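You operate a simulated robot arm through the tools that you are given. There is no shell and no other tool. Be economical: measure what you need, move in short steps, check, and stop when the job is done.

You run a simulated robot arm. Do the job below in one go: nothing can be reset, and whatever is moved stays where it is left.

JOB
Take the carton that says "green" from the top of the steel bench and put it on the side bench before the controller. Then take the yellow sign on the top of the steel bench and put it away on the top of the left sign shelf. Then open the trolley drawer. Keep to this order. Set down upright: carton, yellow sign.

It is judged by the outcome, as a careful person would: the job done as asked, and still so three seconds after it is handed in. It fails if anything else is knocked over, pushed out of place, dropped, spilled or broken.

ROBOT AND FRAMES
A 7-joint arm with a vacuum gripper on a trunk, on a base that drives. Base frame: it is fixed to the floor where the robot stands at the start and does not move with it; the origin is under the middle of the robot, x ahead of it, y to its left, z up; the surface under the hand at the start is at about z = 860. Readings come in mm, degrees, newtons and seconds.
With the tool pointing down near the work surface it reaches from about 140 to 820 mm from the robot's upright axis, wherever it stands. Its first joint turns from -166.0 to 166.0 degrees. Places, roughly: side bench before the controller (34x20 cm) [-3240, -1400, 800]; top of the left sign shelf (13x12 cm) [340, -5840, 600]; trolley drawer [-1200, -900, 700]. Payload 1.88 kg.
Tool frame: the origin (TCP) lies in the middle of the cups' lips, and z points out of the cups. The gripper has 1 cup of 32 mm across, covering 32 by 32 mm (tool x, y); the bellows give 14 mm. With the vacuum on, a cup seals on a smooth face that it is pressed against (1 to 4 N); it does not hold porous or soft things. The pull reaches 41 N.
Orientation is that of the tool frame in the base frame, as a unit quaternion [x, y, z, w]. With the cups facing straight down, the tool's x points along the base's -x, its y along +y and its z along -z.

CONTROLS
- The arm moves only by the tool nudge_tool. Its argument "moves" is a list of rows, each a list of 6 numbers: the shift along the tool's x, y, z in units of 25 mm (1.0 is 25 mm), then the turn, a rotation vector about the tool's x, y, z in units of 8 degrees (1.0 is 8 degrees). In form: [[dx, dy, dz, ax, ay, az], ...]. A call has 1 to 8 rows; each row shifts and turns the commanded pose from where the row before left it, along the tool's axes as they then stand. "valve" is the vacuum: 1 switches it on, 0 off, set as the call begins (left out, the last holds). A call with a number of a shift or a turn outside -1 to 1 is refused whole. Rows are played at 5 a second. More than 50 mm and 8.6 degrees between two rows, or a gripper value outside its range, and nothing of the call is played. Where a pose cannot be reached the arm comes as near as it can. A force on the tool above 40 N (or 10 N above the force at the start of the call, whichever is more), or a blocked arm, ends the call early, and 0.2 s more pass. The pull builds up within a second once a cup has sealed. Time passes only in rows, and 0.2 s behind the last, so rows that do not move give it time. It gives the time, the measured TCP pose, the force on the tool (base axes) and the pull of the vacuum at its end, in the units of the frame above (readings bear some noise), with the torque about the TCP (base axes, N m) and any sound that the robot's microphone picked up.
- Cameras (640 x 400 px; columns grow to the right, rows downward): "scene" is now at [-51.6, 108.3, 1514.2]; the picture's right is [-0.99, -0.15, 0.00], its down [-0.14, 0.92, -0.36] and it looks along [0.06, -0.36, -0.93] (base axes); focal length 214 px, centre (320, 200). "wrist" rides on the gripper at [82, 14, -216] in the tool frame; the picture's right is [-0.17, 0.99, 0.00], its down [-0.91, -0.15, -0.37] and it looks along [-0.37, -0.06, 0.93] (tool axes); focal length 243 px, centre (320, 200).
- capture(camera): a new picture of that camera. No time passes.
- slide_trunk(by): slides the trunk up (or, below 0, down) by that many mm; the arm and the scene camera ride with it, the base frame stays. It gives what a move gives, with no picture.
- base_move(legs): drives the robot by 1 to 6 legs, each [ahead, left, turn to the left] in mm, mm and degrees, along the robot's own axes; the way and the turn of a leg run together, so that a leg with both is an arc; at most 1500 mm and 180 degrees a leg. The arm and the cameras ride along, it lands a little off, and it stops where it bumps. It gives what a move gives.
- aim_head(pan, tilt): turns the head with the scene camera to pan (to the left, within 155 degrees either way) and tilt (down, from -29 to 69), counted from straight ahead of the robot. It gives what a move gives.
- measure_at(camera, pixels): there is no depth. For up to 12 entries [column, row, z] of the newest picture of that camera ("zoom" is the newest enlarged one), the place [x, y] in the base frame at which the ray of that pixel passes the height z, good to about 2 mm. No time passes.
- enlarge(camera, box): a new picture of the part [left, top, right, bottom] of that camera's present view, enlarged. No time passes.
- sign_off(): hands the job in; it is judged then, once.

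Work in short steps. Measure before you move; look again where a grasp or a placing could have gone wrong, and mend it. You have 110 turns and 98 pictures in all, those below and enlarged ones among them. Switch the vacuum off and draw the arm clear of the work before you hand the job in, unless the task says otherwise; then end with one line.

The tools are called after "Call:" as a command line: name --pt "numbers of a row" for each row, then --argument value for the rest, lists and objects as JSON in quotes. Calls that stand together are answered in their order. nudge_tool: Moves the arm, as the interface text tells. Its arguments: {"type":"object","properties":{"moves":{"type":"array","items":{"type":"array","items":{"type":"number"}}},"valve":{"type":"number"}},"required":["moves"]} The other tools are called the same way: slide_trunk (by) slides the trunk up or down; base_move (legs) drives the base; aim_head (pan, tilt) turns the head that bears the scene camera; capture (camera) takes a picture; measure_at (camera, pixels) gives the place at which the rays of pixels pass given heights; enlarge (camera, box) takes an enlarged picture of a part of a camera's view; sign_off () hands the job in.

At the start:

```text
time: 0.0
ee_pos: [547.7, -137.0, 1087.5]
orientation: [0.0, 1.0, 0.0, 0.0]
force: [0.7, -0.9, 0.4]
ft_torque: [0.01, 0.01, -0.02]
pull: 0.0
trunk travel left (down, up): [-500.0, 90.0]
robot x, y, heading: [2.0, -1.9, 0.0]
head pan, tilt: [-81.1, 68.8]
```

scene: 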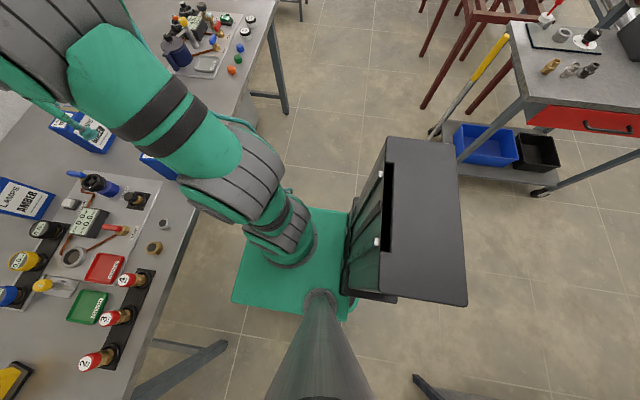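
wrist: 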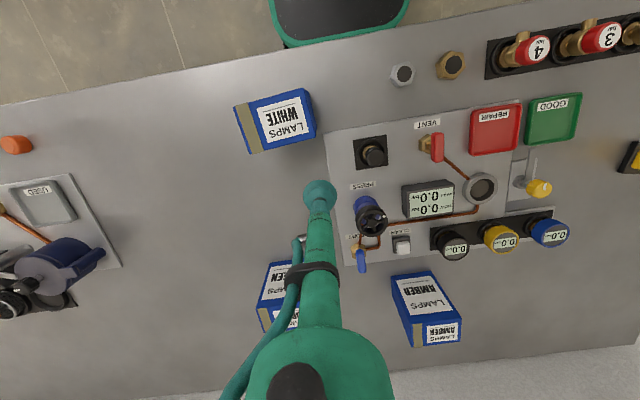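

The wrist picture shows the cartons WHITE (275,122), "..EEN" partly hidden (283,295) and AMBER (427,308); a yellow object is at the right edge (630,158). I turn the head to see the bench.

Call:
aim_head --pan 0 --tilt 50

Call:
capture --camera "scene"

Call:
enlarge --camera "wrist" --box '[220, 220, 480, 382]'

Call:
measure_at --camera "wrist" --pixels '[[265, 268, 930], [290, 260, 930], [262, 310, 930], [298, 325, 930], [630, 158, 900], [320, 192, 930]]'

```text
time: 1.5
ee_pos: [548.4, -136.1, 1086.9]
orientation: [0.001, 1.0, 0.0, 0.0]
force: [0.0, 0.4, -0.1]
ft_torque: [-0.01, 0.01, 0.0]
pull: 0.2
trunk travel left (down, up): [-500.0, 90.0]
robot x, y, heading: [0.6, 1.8, -0.1]
head pan, tilt: [0.0, 50.0]
```

```text
95 pictures are left
```

scene: 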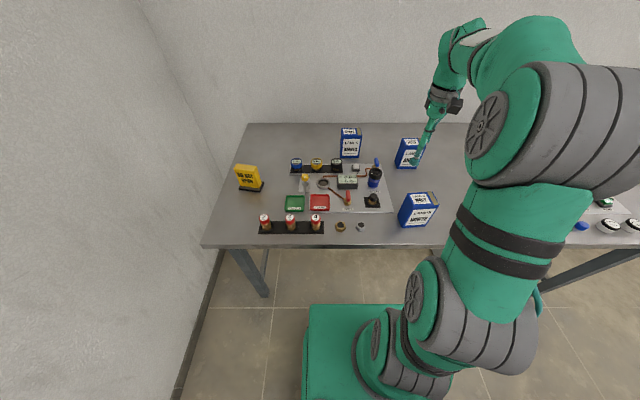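

```text
2.46 times, centred on (350, 301) of wrist
```

zoom: 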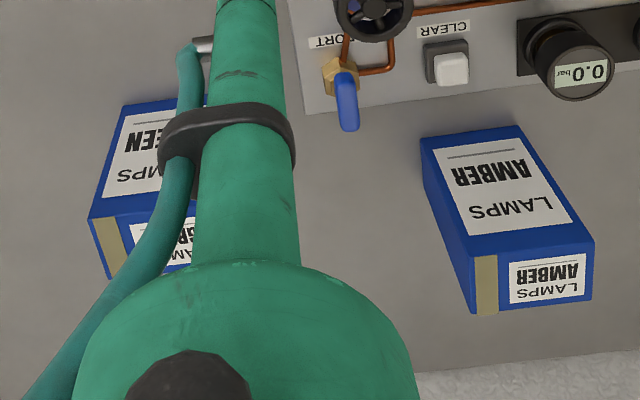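

```text
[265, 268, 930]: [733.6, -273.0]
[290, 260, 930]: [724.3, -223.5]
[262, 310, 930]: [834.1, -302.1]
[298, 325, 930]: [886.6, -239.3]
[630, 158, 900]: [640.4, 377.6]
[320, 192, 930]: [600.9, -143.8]
```

The green carton stands partly behind the hand in the wrist view. I measure its corners and those of amber (for size) in the zoom, and take a scene zoom.

Call:
measure_at --camera "zoom" --pixels '[[123, 105, 860], [420, 137, 860], [518, 125, 860], [470, 258, 980], [470, 258, 1000], [593, 240, 980], [593, 240, 1000], [475, 315, 1000], [592, 300, 1000], [90, 218, 980], [90, 218, 1000], [107, 280, 980]]'

Call:
enlarge --camera "scene" --box '[220, 110, 460, 260]'

```text
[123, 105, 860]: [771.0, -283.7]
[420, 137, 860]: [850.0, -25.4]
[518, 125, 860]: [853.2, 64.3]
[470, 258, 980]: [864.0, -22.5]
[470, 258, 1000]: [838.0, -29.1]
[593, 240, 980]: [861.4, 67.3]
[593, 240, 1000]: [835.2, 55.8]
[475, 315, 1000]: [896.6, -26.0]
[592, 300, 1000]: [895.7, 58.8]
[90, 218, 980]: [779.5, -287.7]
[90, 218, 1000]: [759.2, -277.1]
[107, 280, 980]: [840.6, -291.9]
```

```text
2.67 times, centred on (340, 185) of scene
```

zoom: 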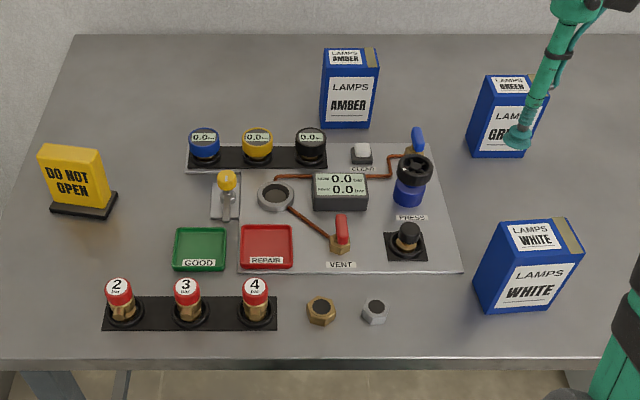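

Amber gives size about 90 x 60 x 130. I measure the green carton and sign from the scene zoom.

Call:
measure_at --camera "zoom" --pixels '[[467, 152, 860], [520, 158, 860], [485, 75, 990], [534, 75, 990], [489, 95, 990], [510, 85, 990], [50, 212, 860], [105, 219, 860], [117, 192, 860], [62, 190, 860], [322, 127, 860], [376, 129, 860]]'

Call:
enlarge --camera "scene" --box '[380, 120, 460, 170]'

Call:
enlarge --camera "scene" --box '[215, 150, 295, 200]'

```text
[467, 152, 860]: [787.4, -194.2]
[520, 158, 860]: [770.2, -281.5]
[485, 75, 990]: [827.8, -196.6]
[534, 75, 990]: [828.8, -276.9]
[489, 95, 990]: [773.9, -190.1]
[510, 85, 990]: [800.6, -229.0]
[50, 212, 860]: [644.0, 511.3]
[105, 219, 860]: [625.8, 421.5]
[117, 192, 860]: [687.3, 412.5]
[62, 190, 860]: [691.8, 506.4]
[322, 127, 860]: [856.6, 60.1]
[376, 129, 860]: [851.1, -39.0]
```

```text
8.00 times, centred on (420, 145) of scene
```

zoom: 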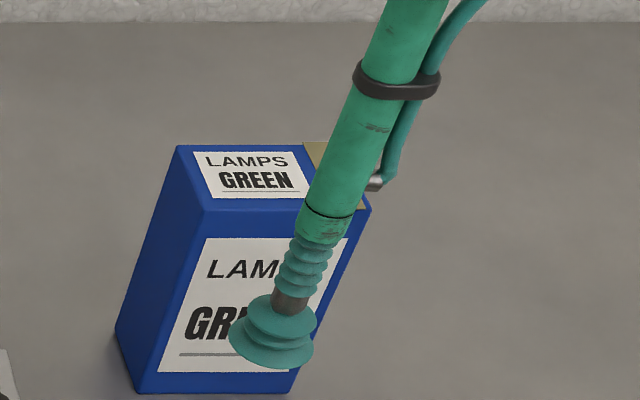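

```text
8.00 times, centred on (255, 175) of scene
```

zoom: 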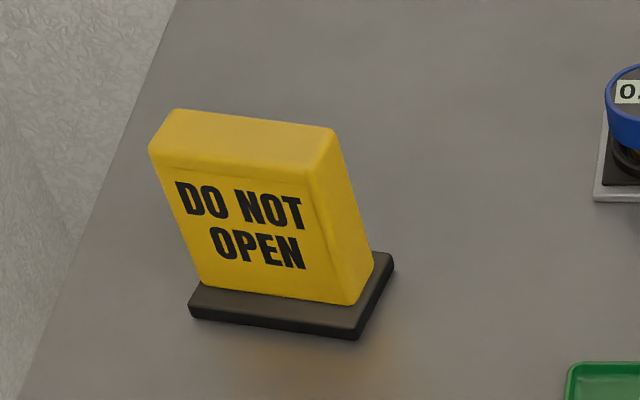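

Green carton centre is about (801,-238), just beyond reach, so I measure the bench edge and the base plate to see how far the base can go ahead; also the sign's corners.

Call:
measure_at --camera "zoom" --pixels '[[188, 318, 862], [358, 340, 862], [393, 260, 862], [172, 110, 980], [333, 128, 980], [150, 150, 980], [310, 170, 980], [310, 170, 960]]'

Call:
measure_at --camera "scene" --pixels '[[202, 246, 860], [430, 244, 860], [310, 305, 250], [310, 305, 100], [232, 250, 0], [600, 230, 860]]'

```text
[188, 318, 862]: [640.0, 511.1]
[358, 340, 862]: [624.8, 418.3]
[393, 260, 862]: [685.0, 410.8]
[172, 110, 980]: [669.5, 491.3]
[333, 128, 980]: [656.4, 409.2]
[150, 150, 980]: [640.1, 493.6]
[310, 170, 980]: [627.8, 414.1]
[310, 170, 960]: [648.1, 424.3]
```

```text
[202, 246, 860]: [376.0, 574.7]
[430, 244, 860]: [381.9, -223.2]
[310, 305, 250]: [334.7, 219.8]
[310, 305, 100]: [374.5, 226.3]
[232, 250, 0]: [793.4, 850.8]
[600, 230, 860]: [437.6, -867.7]
```

The bench edge lies at x=378 and the low base has room. I drive 60 ahead and 150 right so the carton comes well in reach; the tool at z=1087 clears the cartons.

Call:
base_move --legs '[[60, -150, 0]]'

Call:
capture --camera "wrist"

Call:
capture --camera "scene"

```text
time: 3.0
ee_pos: [606.9, -283.7, 1087.2]
orientation: [-0.001, 1.0, 0.0, 0.0]
force: [0.3, 0.7, -0.3]
ft_torque: [0.0, 0.0, 0.01]
pull: 0.0
trunk travel left (down, up): [-500.0, 90.0]
robot x, y, heading: [55.9, -145.4, -0.0]
head pan, tilt: [0.0, 50.0]
```

```text
90 pictures are left
```

wrist: 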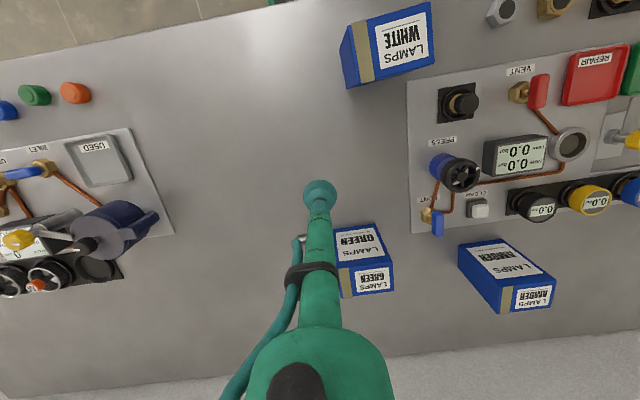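

```text
89 pictures are left
```

scene: 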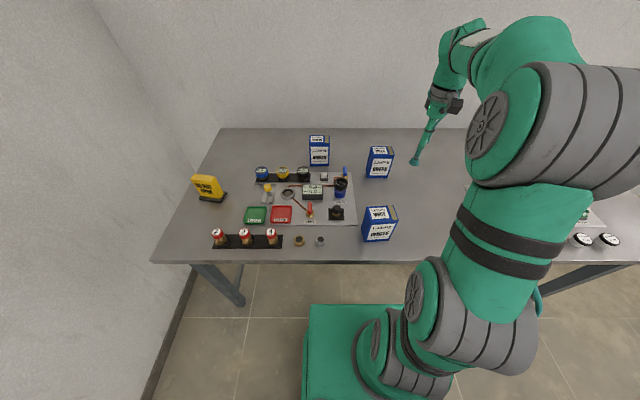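

The green carton is now free in the scene view at (380,162). I zoom in for its corners.

Call:
enlarge --camera "scene" --box '[340, 137, 420, 187]'

```text
8.00 times, centred on (380, 162) of scene
```

zoom: 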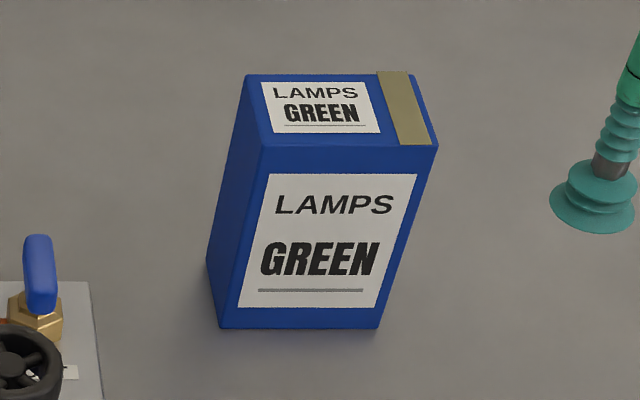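

Call:
measure_at --camera "zoom" --pixels '[[220, 327, 860], [378, 328, 860], [265, 146, 990], [438, 145, 990], [246, 76, 990], [415, 76, 990], [265, 146, 980], [438, 145, 980], [325, 108, 990], [325, 108, 985]]'

```text
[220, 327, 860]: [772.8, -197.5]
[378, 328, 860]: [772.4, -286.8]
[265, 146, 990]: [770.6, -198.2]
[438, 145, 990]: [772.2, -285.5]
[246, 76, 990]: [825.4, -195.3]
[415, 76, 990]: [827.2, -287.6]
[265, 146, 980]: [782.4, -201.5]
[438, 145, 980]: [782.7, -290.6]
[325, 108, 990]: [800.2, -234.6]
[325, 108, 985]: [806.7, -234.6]
```

Carton centre (799.5,-241), top z≈989, axis aligned, tape beyond y=-266. I move over (799,-239) at the present height.

Call:
nudge_tool --pt "-0.96 0.225 0 0 0 0" --pt "-0.96 0.225 0 0 0 0" --pt "-0.96 0.225 0 0 0 0" --pt "-0.96 0.225 0 0 0 0" --pt "-0.96 0.225 0 0 0 0" --pt "-0.96 0.225 0 0 0 0" --pt "-0.96 0.225 0 0 0 0" --pt "-0.96 0.225 0 0 0 0"

Call:
nudge_tool --pt "0 0 0.9 0 0 0" --pt "0 0 0.9 0 0 0" --pt "0 0 0.9 0 0 0" --pt "0 0 0 0 0 0"

Call:
capture --camera "scene"

Call:
enlarge --camera "scene" --box '[340, 117, 420, 187]'

```text
time: 4.8
ee_pos: [798.1, -240.0, 1085.7]
orientation: [-0.001, 1.0, 0.0, 0.0]
force: [-0.3, -0.8, 0.0]
ft_torque: [0.01, 0.02, 0.01]
pull: 0.0
trunk travel left (down, up): [-500.0, 90.0]
robot x, y, heading: [60.6, -148.6, -0.0]
head pan, tilt: [0.0, 50.0]
```

```text
time: 5.8
ee_pos: [800.2, -239.8, 1018.9]
orientation: [-0.001, 1.0, 0.0, 0.0]
force: [-0.5, -0.2, -0.5]
ft_torque: [0.01, 0.01, 0.0]
pull: 0.0
trunk travel left (down, up): [-500.0, 90.0]
robot x, y, heading: [59.3, -147.3, 0.4]
head pan, tilt: [0.0, 50.0]
```

```text
87 pictures are left
```

scene: 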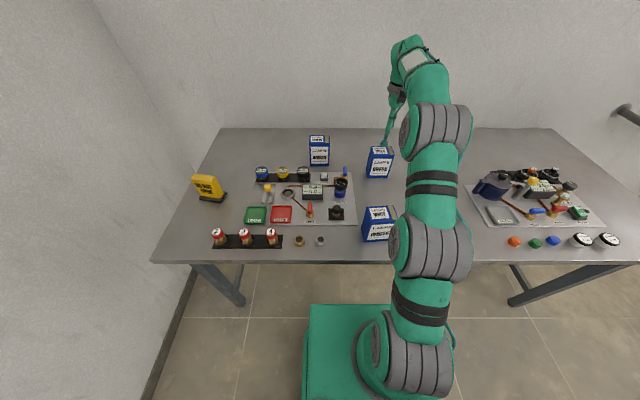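

```text
5.71 times, centred on (380, 152) of scene
```

zoom: 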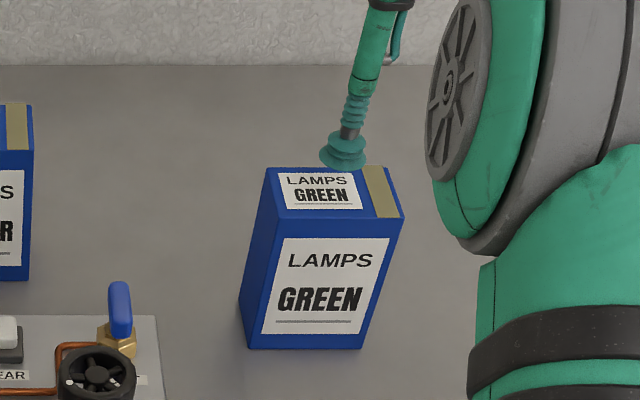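

The cup hangs above the carton's middle. I switch the vacuum on and descend about 32 mm slowly.

Call:
nudge_tool --pt "0 0 0.5 0 0 0" --pt "0 0 0.4 0 0 0" --pt "0 0 0.2 0 0 0" --pt "0 0 0.12 0 0 0" --pt "0 0 0.1 0 0 0" --pt "0 0 0 0 0 0" --valve 1

```text
time: 7.2
ee_pos: [799.0, -239.6, 989.6]
orientation: [-0.001, 1.0, -0.001, 0.001]
force: [0.5, -1.2, 6.9]
ft_torque: [0.03, 0.05, -0.04]
pull: 40.6
trunk travel left (down, up): [-500.0, 90.0]
robot x, y, heading: [58.5, -147.7, 0.2]
head pan, tilt: [0.0, 50.0]
```

Sealed with full pull (40.6 N). I lift about 150 mm.

Call:
nudge_tool --pt "0 0 -0.4 0 0 0" --pt "0 0 -0.8 0 0 0" --pt "0 0 -0.8 0 0 0" --pt "0 0 -0.8 0 0 0" --pt "0 0 -0.8 0 0 0" --pt "0 0 -0.8 0 0 0" --pt "0 0 -0.8 0 0 0" --pt "0 0 -0.8 0 0 0"

Call:
aim_head --pan 150 --tilt 25

Call:
capture --camera "scene"

Call:
capture --camera "wrist"

```text
time: 9.0
ee_pos: [796.6, -239.6, 1136.6]
orientation: [-0.001, 1.0, 0.0, 0.0]
force: [-0.3, 1.6, -0.6]
ft_torque: [0.0, -0.03, -0.01]
pull: 40.9
trunk travel left (down, up): [-500.0, 90.0]
robot x, y, heading: [61.9, -151.6, 0.2]
head pan, tilt: [0.0, 50.0]
```

```text
time: 11.3
ee_pos: [797.0, -240.3, 1136.1]
orientation: [0.0, 1.0, 0.0, 0.0]
force: [0.3, -0.1, -0.3]
ft_torque: [-0.02, 0.0, 0.02]
pull: 41.0
trunk travel left (down, up): [-500.0, 90.0]
robot x, y, heading: [60.5, -146.5, 0.3]
head pan, tilt: [150.0, 25.0]
```

```text
85 pictures are left
```

scene: 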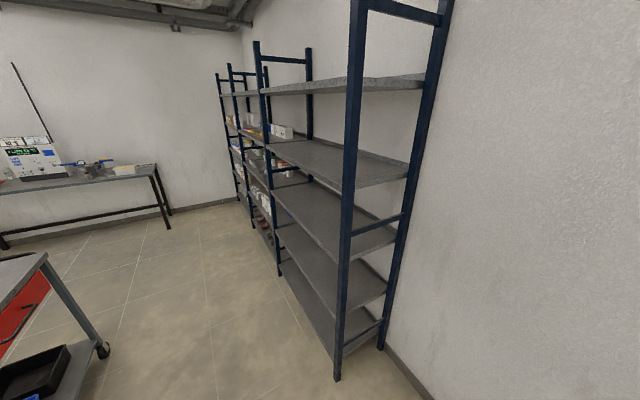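

```text
84 pictures are left
```

wrist: 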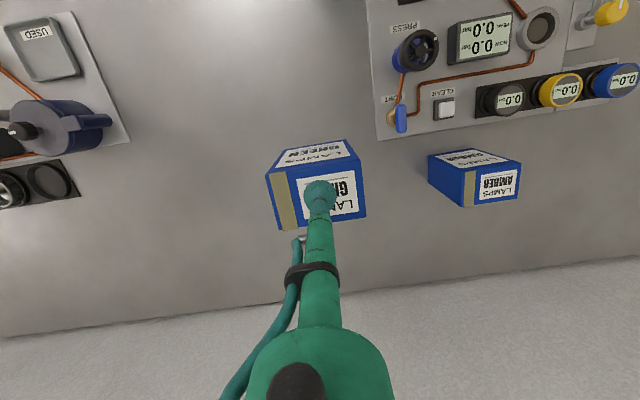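

The carton hangs well. I survey the room behind and to the right before driving.

Call:
aim_head --pan -150 --tilt 25

Call:
capture --camera "scene"

Call:
aim_head --pan -85 --tilt 25

Call:
capture --camera "scene"

```text
time: 15.4
ee_pos: [796.7, -238.9, 1136.2]
orientation: [-0.001, 1.0, 0.0, -0.001]
force: [0.0, 0.2, -1.0]
ft_torque: [0.01, -0.01, 0.01]
pull: 40.3
trunk travel left (down, up): [-500.0, 90.0]
robot x, y, heading: [57.9, -146.5, -0.0]
head pan, tilt: [-150.0, 25.0]
```

```text
83 pictures are left
```

scene: 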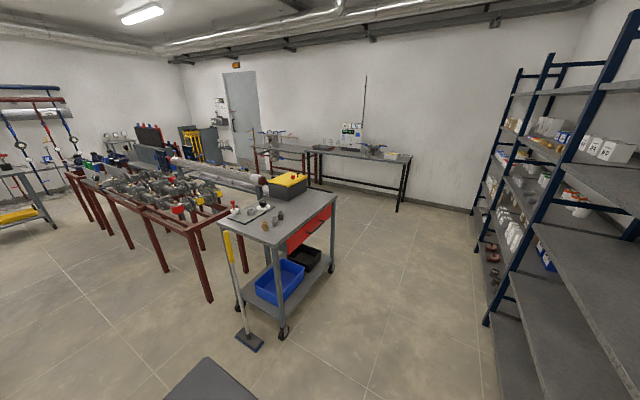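

```text
time: 16.8
ee_pos: [796.4, -239.5, 1135.7]
orientation: [-0.001, 1.0, 0.0, 0.001]
force: [0.5, 0.2, -0.1]
ft_torque: [-0.02, -0.02, 0.01]
pull: 41.0
trunk travel left (down, up): [-500.0, 90.0]
robot x, y, heading: [57.0, -145.8, 0.0]
head pan, tilt: [-85.0, 25.0]
```

```text
82 pictures are left
```

scene: 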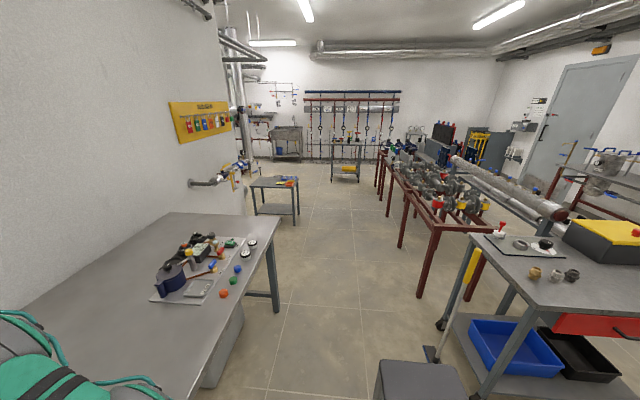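

I look lower at pan -150 to measure floor clearances to trolley, broom, shelves and the robot's own base.

Call:
aim_head --pan -150 --tilt 45

Call:
capture --camera "scene"

Call:
aim_head --pan 155 --tilt 60

Call:
capture --camera "scene"

```text
time: 18.1
ee_pos: [796.7, -239.6, 1136.1]
orientation: [-0.001, 1.0, 0.0, 0.0]
force: [0.6, -0.2, -1.3]
ft_torque: [-0.02, 0.0, 0.01]
pull: 40.9
trunk travel left (down, up): [-500.0, 90.0]
robot x, y, heading: [55.5, -148.1, 0.1]
head pan, tilt: [-150.0, 45.0]
```

```text
81 pictures are left
```

scene: 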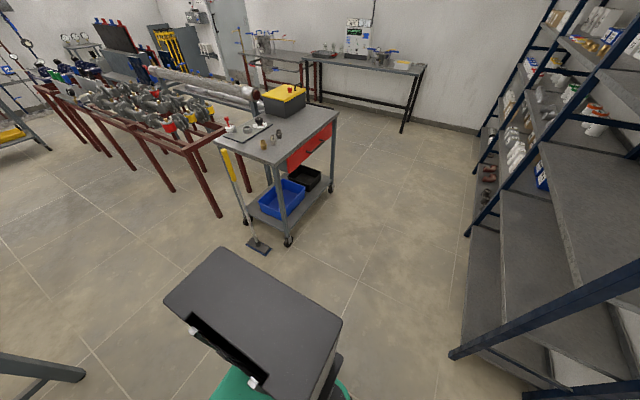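

```text
time: 22.3
ee_pos: [796.2, -238.7, 1136.1]
orientation: [0.0, 1.0, 0.0, 0.0]
force: [-0.1, -0.7, -0.9]
ft_torque: [0.02, -0.01, -0.02]
pull: 41.0
trunk travel left (down, up): [-500.0, 90.0]
robot x, y, heading: [56.1, -147.9, 0.2]
head pan, tilt: [154.7, 60.0]
```

```text
80 pictures are left
```

scene: 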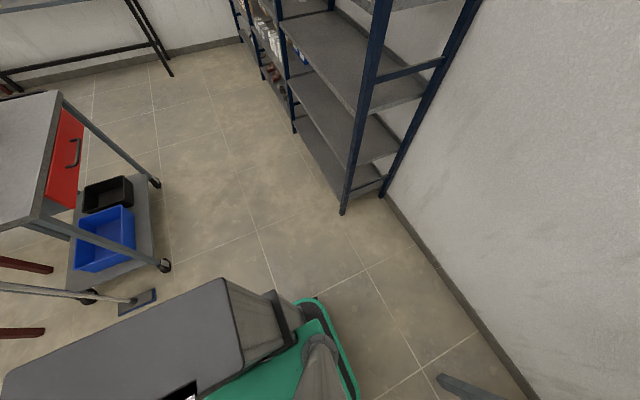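

Call:
measure_at --camera "scene" --pixels '[[165, 270, 0], [155, 187, 0], [155, 292, 0], [343, 214, 0], [295, 132, 0], [171, 76, 0], [312, 298, 150], [300, 304, 250], [358, 398, 250], [224, 280, 900], [37, 222, 800], [62, 92, 800]]'

```text
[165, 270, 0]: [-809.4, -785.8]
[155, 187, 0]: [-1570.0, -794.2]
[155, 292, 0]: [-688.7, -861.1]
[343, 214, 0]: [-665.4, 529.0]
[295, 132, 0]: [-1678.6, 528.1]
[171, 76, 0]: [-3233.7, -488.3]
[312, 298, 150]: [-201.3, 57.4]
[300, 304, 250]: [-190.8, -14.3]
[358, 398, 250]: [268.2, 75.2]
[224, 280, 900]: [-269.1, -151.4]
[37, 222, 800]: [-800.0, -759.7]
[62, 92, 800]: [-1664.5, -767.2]
```

Corridor between trolley (y≈-790) and shelves (y≈528) is 1300 wide; base is about ±210 wide. I raise the trunk for clearance over WHITE and back out.

Call:
slide_trunk --by 80

Call:
base_move --legs '[[-700, 0, 0]]'

Call:
nudge_tool --pt "1 0 0 0 0 0" --pt "1 0 0 0 0 0" --pt "1 0 0 0 0 0" --pt "1 0 0 0 0 0" --pt "1 0 0 0 0 0" --pt "1 0 0 0 0 0" --pt "1 0 0 0 0 0" --pt "1 0 0 0 0 0"

Call:
aim_head --pan -150 --tilt 35

Call:
capture --camera "scene"

```text
time: 23.4
ee_pos: [796.7, -240.0, 1215.2]
orientation: [0.0, 1.0, 0.0, 0.0]
force: [-0.1, -0.8, -1.8]
ft_torque: [-0.01, -0.04, 0.01]
pull: 40.8
trunk travel left (down, up): [-580.0, 10.0]
robot x, y, heading: [57.9, -150.7, 0.1]
head pan, tilt: [154.7, 60.0]
```

```text
time: 27.2
ee_pos: [120.7, -237.5, 1216.4]
orientation: [-0.004, 1.0, 0.0, 0.001]
force: [0.3, -0.4, -0.5]
ft_torque: [0.0, 0.02, -0.02]
pull: 40.6
trunk travel left (down, up): [-580.0, 10.0]
robot x, y, heading: [-620.3, -149.1, 0.4]
head pan, tilt: [154.7, 60.0]
```

```text
time: 29.0
ee_pos: [-79.9, -239.2, 1214.7]
orientation: [-0.003, 1.0, 0.0, 0.0]
force: [0.7, 0.8, -1.4]
ft_torque: [0.03, 0.02, -0.02]
pull: 40.2
trunk travel left (down, up): [-580.0, 10.0]
robot x, y, heading: [-621.3, -152.0, 0.6]
head pan, tilt: [154.7, 60.0]
```

```text
time: 33.1
ee_pos: [-78.5, -238.0, 1216.0]
orientation: [-0.004, 1.0, 0.0, 0.001]
force: [-1.0, 0.7, -0.8]
ft_torque: [0.02, -0.01, -0.01]
pull: 40.8
trunk travel left (down, up): [-580.0, 10.0]
robot x, y, heading: [-615.7, -153.7, 0.5]
head pan, tilt: [-150.0, 35.0]
```

```text
79 pictures are left
```

scene: 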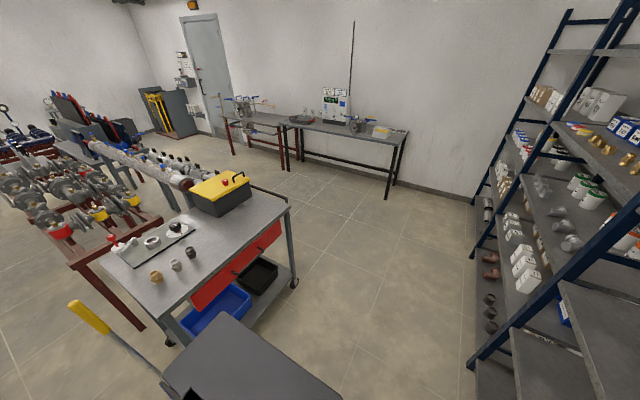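

Way behind is free along y=-150. I back to about x=-2350 and turn right by 180 in the open, where nothing is within 700 mm.

Call:
base_move --legs '[[-1500, 0, 0], [-230, 0, 0]]'

Call:
capture --camera "scene"

Call:
aim_head --pan -100 --tilt 35

Call:
capture --camera "scene"

```text
time: 41.9
ee_pos: [-1814.0, -270.7, 1215.6]
orientation: [-0.025, 1.0, 0.0, 0.001]
force: [0.2, -0.3, -0.6]
ft_torque: [-0.03, 0.0, 0.0]
pull: 41.5
trunk travel left (down, up): [-580.0, 10.0]
robot x, y, heading: [-2358.0, -202.9, 3.1]
head pan, tilt: [-150.0, 35.0]
```

```text
78 pictures are left
```

scene: 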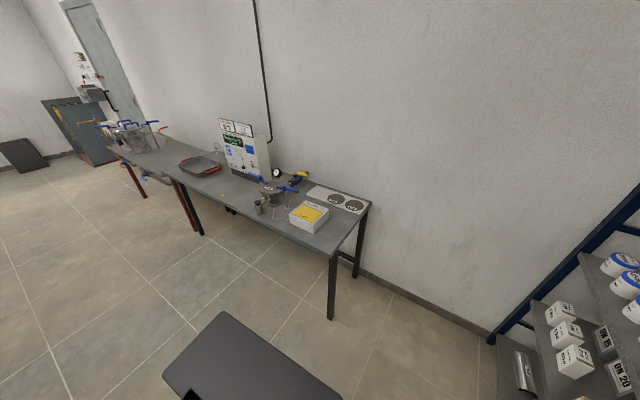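

```text
time: 43.1
ee_pos: [-1815.4, -270.5, 1214.8]
orientation: [-0.026, 1.0, 0.0, 0.001]
force: [0.4, -0.7, -1.0]
ft_torque: [0.0, -0.01, -0.01]
pull: 40.2
trunk travel left (down, up): [-580.0, 10.0]
robot x, y, heading: [-2358.8, -210.7, 2.9]
head pan, tilt: [-100.0, 35.0]
```

```text
77 pictures are left
```

scene: 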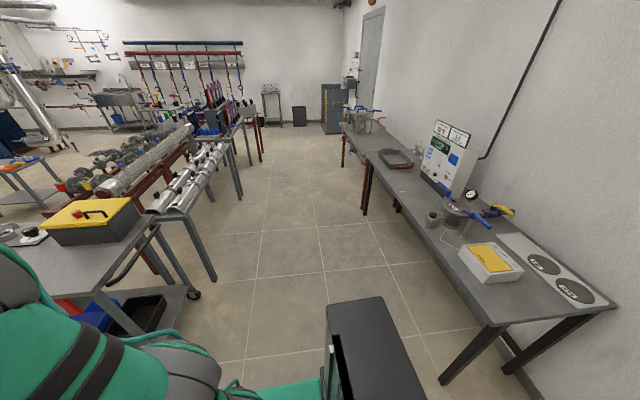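

I measure the aisle and bench area before the controller.

Call:
measure_at --camera "scene" --pixels '[[215, 280, 0], [443, 384, 0], [365, 214, 0], [490, 325, 800], [617, 306, 800], [365, 152, 800], [425, 172, 800], [453, 194, 800], [430, 226, 800], [396, 158, 800], [155, 230, 800], [195, 293, 0]]'

Call:
enlarge --camera "scene" --box '[340, 100, 500, 250]'

```text
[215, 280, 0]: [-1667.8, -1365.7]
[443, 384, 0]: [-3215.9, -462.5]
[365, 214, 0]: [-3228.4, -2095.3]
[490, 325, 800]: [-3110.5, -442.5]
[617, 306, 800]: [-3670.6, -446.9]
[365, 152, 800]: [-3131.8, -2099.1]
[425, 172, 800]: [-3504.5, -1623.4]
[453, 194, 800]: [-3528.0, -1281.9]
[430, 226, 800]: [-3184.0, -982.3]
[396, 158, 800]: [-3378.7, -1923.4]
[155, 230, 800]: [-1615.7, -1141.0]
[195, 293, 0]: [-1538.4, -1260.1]
```

```text
2.67 times, centred on (420, 175) of scene
```

zoom: 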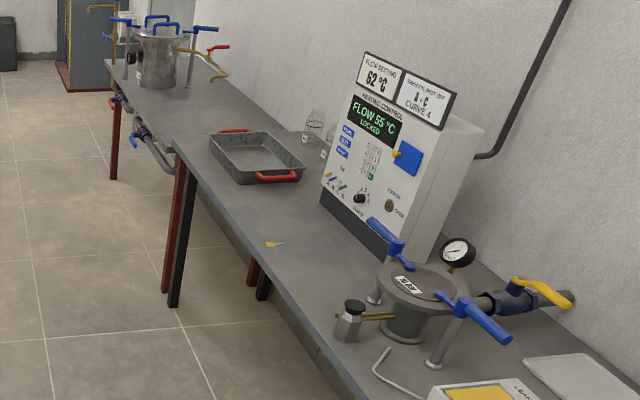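

Call:
measure_at --camera "zoom" --pixels '[[275, 244, 800], [348, 340, 800], [375, 360, 800], [320, 200, 800], [405, 268, 800], [295, 180, 800], [240, 182, 800], [280, 280, 800]]'

```text
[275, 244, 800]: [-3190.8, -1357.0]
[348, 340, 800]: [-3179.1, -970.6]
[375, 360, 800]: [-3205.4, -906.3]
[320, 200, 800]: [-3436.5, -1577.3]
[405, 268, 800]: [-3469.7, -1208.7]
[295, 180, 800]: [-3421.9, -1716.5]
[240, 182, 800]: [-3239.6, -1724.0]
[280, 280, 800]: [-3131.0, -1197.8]
```

Key lies at (-3191,-1357), so I aim for carton at about (-3260,-1460), clear of it. I turn right 177° here, then strafe left 1230 along the aisle.

Call:
base_move --legs '[[0, 0, -90], [0, 0, -92]]'

Call:
aim_head --pan 60 --tilt 40

Call:
capture --camera "scene"

```text
time: 51.2
ee_pos: [-2900.3, -143.8, 1214.9]
orientation: [1.0, 0.026, -0.001, 0.0]
force: [0.1, 0.6, -0.3]
ft_torque: [-0.01, -0.05, 0.03]
pull: 40.9
trunk travel left (down, up): [-580.0, 10.0]
robot x, y, heading: [-2355.9, -209.9, -177.0]
head pan, tilt: [-100.0, 35.0]
```

```text
time: 53.6
ee_pos: [-2900.4, -143.9, 1214.4]
orientation: [1.0, 0.025, -0.001, 0.0]
force: [0.1, 0.2, 0.4]
ft_torque: [0.0, 0.01, -0.01]
pull: 40.6
trunk travel left (down, up): [-580.0, 10.0]
robot x, y, heading: [-2355.2, -206.2, -176.9]
head pan, tilt: [60.0, 40.0]
```

```text
75 pictures are left
```

scene: 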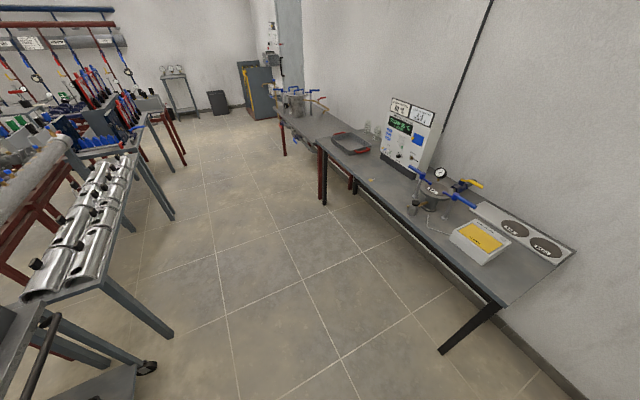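

The aisle is clear (bench edge x=-3110, pipe table x≈-1670). I straighten and strafe left.

Call:
base_move --legs '[[0, 0, -3], [0, 1200, 0]]'

Call:
aim_head --pan 15 --tilt 45

Call:
capture --camera "scene"

```text
time: 60.1
ee_pos: [-2905.2, -1295.7, 1215.1]
orientation: [1.0, -0.009, -0.001, -0.001]
force: [-0.6, -0.4, -0.9]
ft_torque: [0.0, -0.02, 0.02]
pull: 40.9
trunk travel left (down, up): [-580.0, 10.0]
robot x, y, heading: [-2367.7, -1397.4, 179.1]
head pan, tilt: [60.0, 40.0]
```

```text
time: 61.2
ee_pos: [-2904.8, -1295.0, 1215.5]
orientation: [1.0, -0.009, -0.002, 0.0]
force: [-0.4, 0.3, -1.0]
ft_torque: [-0.02, 0.03, 0.0]
pull: 40.6
trunk travel left (down, up): [-580.0, 10.0]
robot x, y, heading: [-2364.9, -1396.9, 178.9]
head pan, tilt: [15.0, 45.0]
```

```text
74 pictures are left
```

scene: 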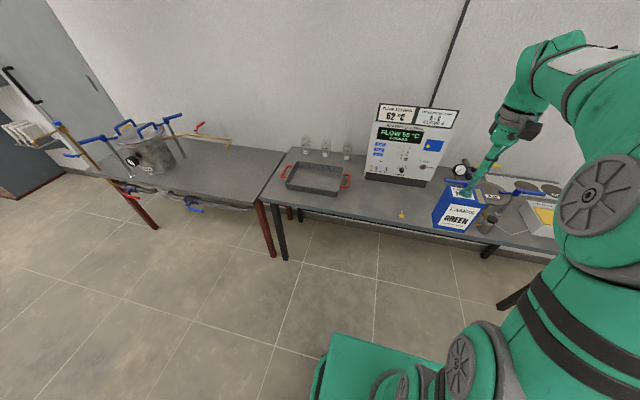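

Carton hangs at (-2905,-1295). I drive left 110 and ahead 220.

Call:
base_move --legs '[[0, 110, 0], [220, 0, 0]]'

Call:
aim_head --pan 0 --tilt 50

Call:
capture --camera "scene"

```text
time: 63.7
ee_pos: [-3130.5, -1396.2, 1215.3]
orientation: [1.0, -0.01, -0.001, 0.0]
force: [-0.3, -0.3, -0.9]
ft_torque: [-0.03, -0.03, 0.01]
pull: 40.7
trunk travel left (down, up): [-580.0, 10.0]
robot x, y, heading: [-2593.4, -1500.0, 178.8]
head pan, tilt: [15.0, 45.0]
```

```text
time: 64.5
ee_pos: [-3129.4, -1395.8, 1215.1]
orientation: [1.0, -0.011, 0.0, 0.0]
force: [-0.3, 0.1, -1.8]
ft_torque: [-0.01, 0.0, -0.01]
pull: 40.8
trunk travel left (down, up): [-580.0, 10.0]
robot x, y, heading: [-2593.7, -1498.4, 178.8]
head pan, tilt: [0.0, 50.0]
```

```text
73 pictures are left
```

scene: 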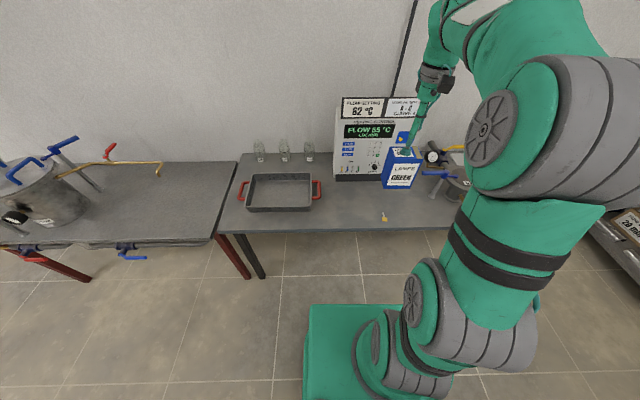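

Call:
enlarge --camera "scene" --box '[220, 130, 460, 280]'

Call:
measure_at --camera "scene" --pixels '[[384, 217, 800], [320, 192, 800], [335, 180, 800], [375, 182, 800], [365, 232, 800], [249, 210, 800], [311, 210, 800], [320, 199, 820]]'

```text
2.67 times, centred on (340, 205) of scene
```

zoom: 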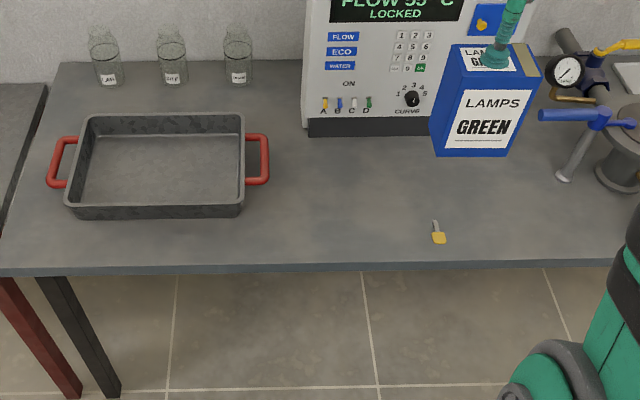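

```text
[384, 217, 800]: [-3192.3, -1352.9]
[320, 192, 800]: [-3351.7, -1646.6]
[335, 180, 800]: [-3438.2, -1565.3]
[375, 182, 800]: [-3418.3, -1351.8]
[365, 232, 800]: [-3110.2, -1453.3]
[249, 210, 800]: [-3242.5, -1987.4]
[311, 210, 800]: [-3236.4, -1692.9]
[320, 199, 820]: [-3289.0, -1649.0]
```

Free spot confirmed: key at (-3192,-1353), controller front x≈-3435. I shift carton over (-3255,-1455), then lower most of the way.

Call:
nudge_tool --pt "-0.825 0.41 0 0 0 0" --pt "-0.825 0.41 0 0 0 0" --pt "-0.825 0.41 0 0 0 0" --pt "-0.825 0.41 0 0 0 0" --pt "-0.825 0.41 0 0 0 0" --pt "-0.825 0.41 0 0 0 0" --pt "0 0 0.6 0 0 0" --pt "0 0 0.6 0 0 0"

Call:
nudge_tool --pt "0 0 1 0 0 0" --pt "0 0 1 0 0 0" --pt "0 0 1 0 0 0" --pt "0 0 1 0 0 0" --pt "0 0 1 0 0 0" --pt "0 0 1 0 0 0" --pt "0 0 1 0 0 0" --pt "0 0 1 0 0 0"

Call:
capture --camera "scene"

Call:
enlarge --camera "scene" --box '[290, 140, 450, 240]'

```text
time: 66.2
ee_pos: [-3253.7, -1455.7, 1183.7]
orientation: [1.0, -0.011, -0.001, 0.0]
force: [-0.4, -0.6, -0.5]
ft_torque: [0.0, 0.0, 0.0]
pull: 40.9
trunk travel left (down, up): [-580.0, 10.0]
robot x, y, heading: [-2589.1, -1496.7, 179.1]
head pan, tilt: [0.0, 50.0]
```

```text
time: 68.0
ee_pos: [-3254.1, -1454.0, 986.0]
orientation: [1.0, -0.011, 0.0, 0.0]
force: [-0.1, -0.3, -0.6]
ft_torque: [0.0, 0.01, -0.03]
pull: 41.0
trunk travel left (down, up): [-580.0, 10.0]
robot x, y, heading: [-2591.7, -1498.8, 178.7]
head pan, tilt: [0.0, 50.0]
```

```text
71 pictures are left
```

scene: 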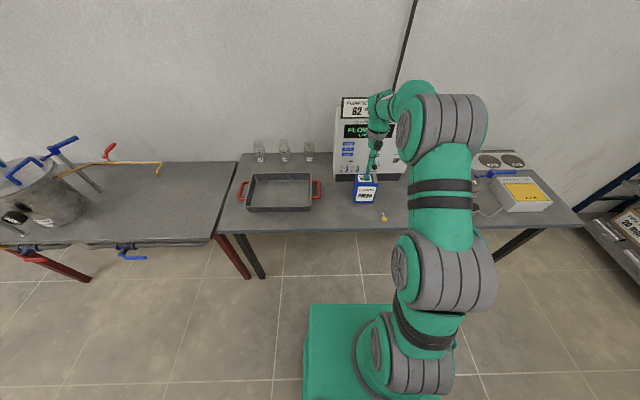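

```text
4.00 times, centred on (370, 190) of scene
```

zoom: 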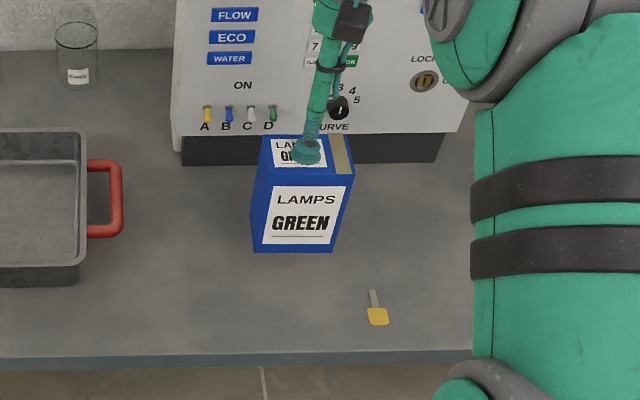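

The carton hangs over the clear spot left of the key. I lower the last ~55 mm, slowing down until contact.

Call:
nudge_tool --pt "0 0 0.8 0 0 0" --pt "0 0 0.6 0 0 0" --pt "0 0 0.3 0 0 0" --pt "0 0 0.2 0 0 0" --pt "0 0 0.15 0 0 0" --pt "0 0 0 0 0 0"

```text
time: 69.5
ee_pos: [-3255.0, -1455.1, 934.4]
orientation: [1.0, -0.01, 0.0, 0.0]
force: [0.3, -0.2, -1.1]
ft_torque: [-0.02, 0.0, 0.02]
pull: 40.4
trunk travel left (down, up): [-580.0, 10.0]
robot x, y, heading: [-2593.0, -1500.0, 178.7]
head pan, tilt: [0.0, 50.0]
```

Call:
nudge_tool --pt "0 0 0.1 0 0 0" --pt "0 0 0.1 0 0 0" --pt "0 0 0 0 0 0"

```text
time: 70.2
ee_pos: [-3255.9, -1454.9, 931.5]
orientation: [1.0, -0.011, -0.001, -0.001]
force: [-1.0, -1.2, 8.3]
ft_torque: [0.02, -0.01, 0.0]
pull: 41.3
trunk travel left (down, up): [-580.0, 10.0]
robot x, y, heading: [-2591.6, -1498.3, 178.7]
head pan, tilt: [0.0, 50.0]
```

Still at the last call the words were missing; now the force of 8.3 N shows the carton stands on the bench. I switch the vacuum off, wait, and rise.

Call:
nudge_tool --pt "0 0 0 0 0 0" --pt "0 0 0 0 0 0" --pt "0 0 0 0 0 0" --pt "0 0 0 0 0 0" --pt "0 0 -0.2 0 0 0" --pt "0 0 -0.4 0 0 0" --valve 0

Call:
nudge_tool --pt "0 0 -1 0 0 0" --pt "0 0 -1 0 0 0" --pt "0 0 -1 0 0 0" --pt "0 0 -1 0 0 0" --pt "0 0 -1 0 0 0" --pt "0 0 -1 0 0 0" --pt "0 0 -1 0 0 0" --pt "0 0 -1 0 0 0"

Call:
enlarge --camera "scene" --box '[290, 140, 450, 240]'

```text
time: 71.7
ee_pos: [-3253.3, -1456.3, 944.4]
orientation: [1.0, -0.01, 0.0, 0.0]
force: [-0.1, 0.6, 0.1]
ft_torque: [0.0, 0.0, 0.02]
pull: 0.0
trunk travel left (down, up): [-580.0, 10.0]
robot x, y, heading: [-2593.5, -1499.9, 178.9]
head pan, tilt: [0.0, 50.0]
```

```text
time: 73.5
ee_pos: [-3257.1, -1456.5, 1143.8]
orientation: [1.0, -0.011, 0.0, 0.001]
force: [0.4, 0.4, 0.6]
ft_torque: [0.0, -0.02, 0.01]
pull: 0.1
trunk travel left (down, up): [-580.0, 10.0]
robot x, y, heading: [-2591.5, -1497.1, 178.6]
head pan, tilt: [0.0, 50.0]
```

```text
4.00 times, centred on (370, 190) of scene
```

zoom: 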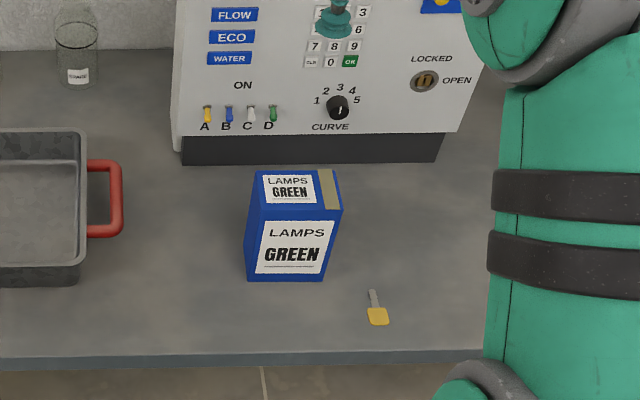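

Carton stands upright before the controller, key untouched. I retract the arm and drive back: reverse 230, right 1290, turn left 180.

Call:
nudge_tool --pt "1 0 0 0 0 0" --pt "1 0 0 0 0 0" --pt "1 0 0 0 0 0" --pt "1 0 0 0 0 0" --pt "1 0 0 0 0 0" --pt "1 0 0 0 0 0" --pt "1 0 0 0 0 0"

Call:
base_move --legs '[[-230, 0, 1.2], [0, -1290, 0], [0, 0, 90], [0, 0, 90]]'

Call:
aim_head --pan 0 --tilt 35

Call:
capture --camera "scene"

```text
time: 75.0
ee_pos: [-3079.6, -1456.3, 1144.4]
orientation: [1.0, -0.011, -0.002, 0.0]
force: [0.0, 0.2, 0.1]
ft_torque: [-0.02, 0.01, 0.01]
pull: 0.1
trunk travel left (down, up): [-580.0, 10.0]
robot x, y, heading: [-2595.1, -1495.5, 179.0]
head pan, tilt: [0.0, 50.0]
```

```text
time: 90.4
ee_pos: [-1878.0, -259.1, 1143.4]
orientation: [0.005, 1.0, 0.001, -0.001]
force: [-0.1, -0.5, -0.3]
ft_torque: [0.0, 0.0, -0.07]
pull: 0.1
trunk travel left (down, up): [-580.0, 10.0]
robot x, y, heading: [-2362.6, -222.3, -0.5]
head pan, tilt: [0.0, 50.0]
```

```text
time: 91.2
ee_pos: [-1877.2, -260.2, 1144.1]
orientation: [0.005, 1.0, -0.001, 0.0]
force: [0.1, -0.4, -0.2]
ft_torque: [0.0, 0.02, 0.0]
pull: 0.1
trunk travel left (down, up): [-580.0, 10.0]
robot x, y, heading: [-2364.4, -225.4, -0.4]
head pan, tilt: [0.0, 35.0]
```

```text
68 pictures are left
```

scene: 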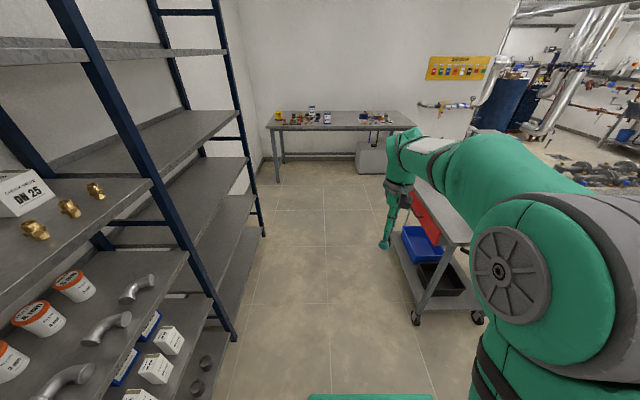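

The corridor ahead is free. I drive 2380 ahead, drifting 300 left, to stand at about (10, 80).

Call:
base_move --legs '[[1500, 120, 0], [870, 180, 0.5]]'

Call:
aim_head --pan 20 --tilt 50

Call:
capture --camera "scene"

Call:
capture --camera "wrist"

```text
refused: leg 1 is longer than a leg can be; nothing moved
```

```text
time: 92.0
ee_pos: [-1877.8, -260.0, 1143.3]
orientation: [0.005, 1.0, 0.0, 0.0]
force: [0.1, -0.8, -0.1]
ft_torque: [-0.01, 0.01, 0.01]
pull: 0.0
trunk travel left (down, up): [-580.0, 10.0]
robot x, y, heading: [-2361.0, -224.4, -0.7]
head pan, tilt: [20.0, 50.0]
```

```text
67 pictures are left
```

scene: 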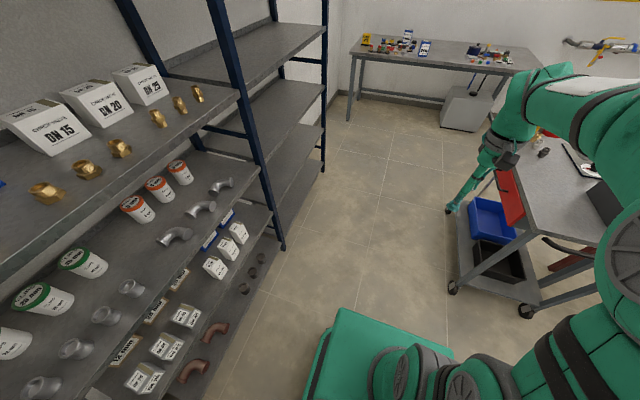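

```text
66 pictures are left
```

wrist: 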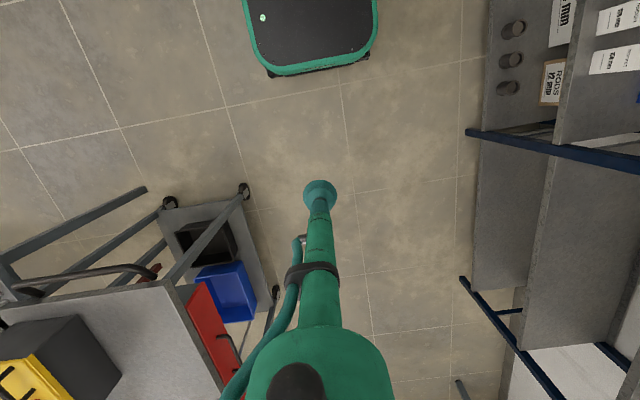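

The leg was a little too long; I split the way into legs below 1500 mm.

Call:
base_move --legs '[[1200, 100, 0], [1170, 200, 0.6]]'

Call:
capture --camera "scene"

Call:
capture --camera "wrist"

```text
time: 103.9
ee_pos: [525.7, 31.9, 1142.9]
orientation: [-0.005, 1.0, 0.0, -0.001]
force: [-0.5, -0.8, -0.5]
ft_torque: [0.0, -0.01, -0.02]
pull: 0.0
trunk travel left (down, up): [-580.0, 10.0]
robot x, y, heading: [39.3, 62.2, 0.4]
head pan, tilt: [20.0, 50.0]
```

```text
65 pictures are left
```

scene: 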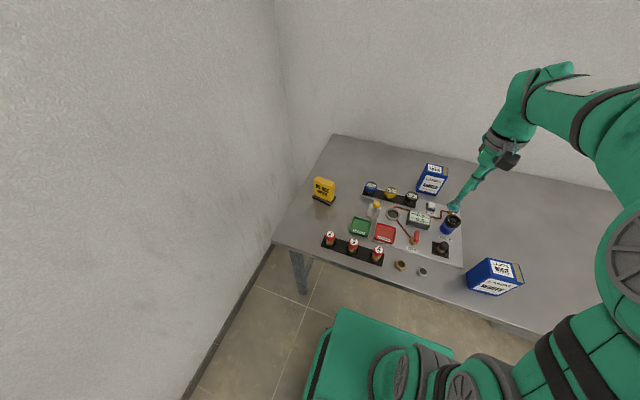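

```text
64 pictures are left
```

wrist: 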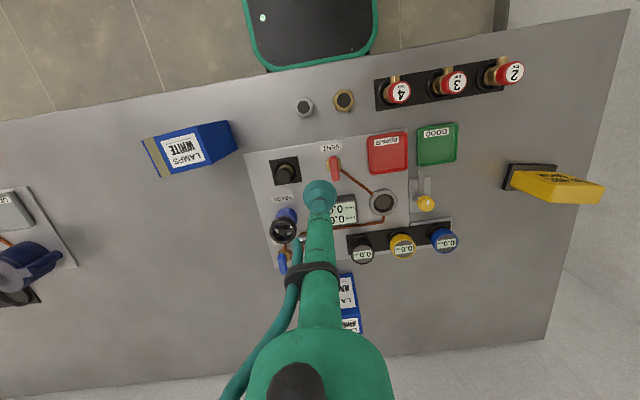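

The sign is at (325,190) in the scene and (555,183) in the wrist view. I enlarge to measure its top.

Call:
enlarge --camera "scene" --box '[285, 165, 365, 215]'

Call:
measure_at --camera "wrist" --pixels '[[600, 184, 980], [597, 203, 980], [554, 203, 980], [545, 180, 980], [600, 184, 990], [545, 202, 980]]'

```text
8.00 times, centred on (325, 190) of scene
```

zoom: 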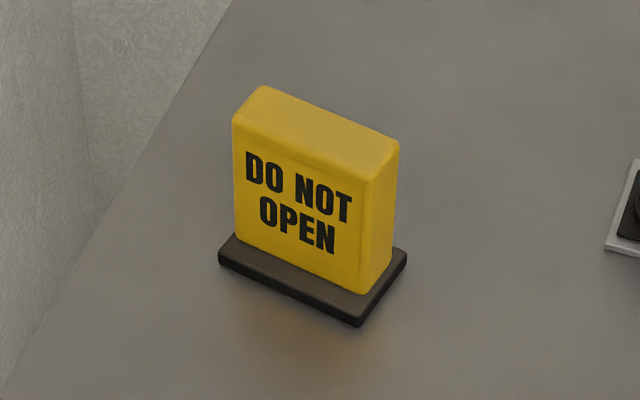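

```text
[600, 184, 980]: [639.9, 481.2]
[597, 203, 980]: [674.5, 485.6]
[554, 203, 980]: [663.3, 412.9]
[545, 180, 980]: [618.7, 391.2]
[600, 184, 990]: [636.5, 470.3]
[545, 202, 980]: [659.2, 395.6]
```

Call:
measure_at --camera "zoom" --pixels '[[219, 264, 860], [358, 326, 860], [406, 262, 860], [262, 86, 970], [398, 143, 970], [233, 118, 970], [368, 180, 970], [262, 86, 985], [398, 143, 985], [233, 118, 985], [368, 180, 985]]'

```text
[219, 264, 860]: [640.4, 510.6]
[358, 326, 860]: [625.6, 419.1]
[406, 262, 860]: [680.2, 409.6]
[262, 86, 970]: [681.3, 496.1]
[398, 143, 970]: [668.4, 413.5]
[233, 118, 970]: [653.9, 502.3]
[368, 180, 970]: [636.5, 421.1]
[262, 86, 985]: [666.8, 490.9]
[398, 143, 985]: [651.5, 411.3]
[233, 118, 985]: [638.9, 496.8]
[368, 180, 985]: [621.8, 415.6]
```

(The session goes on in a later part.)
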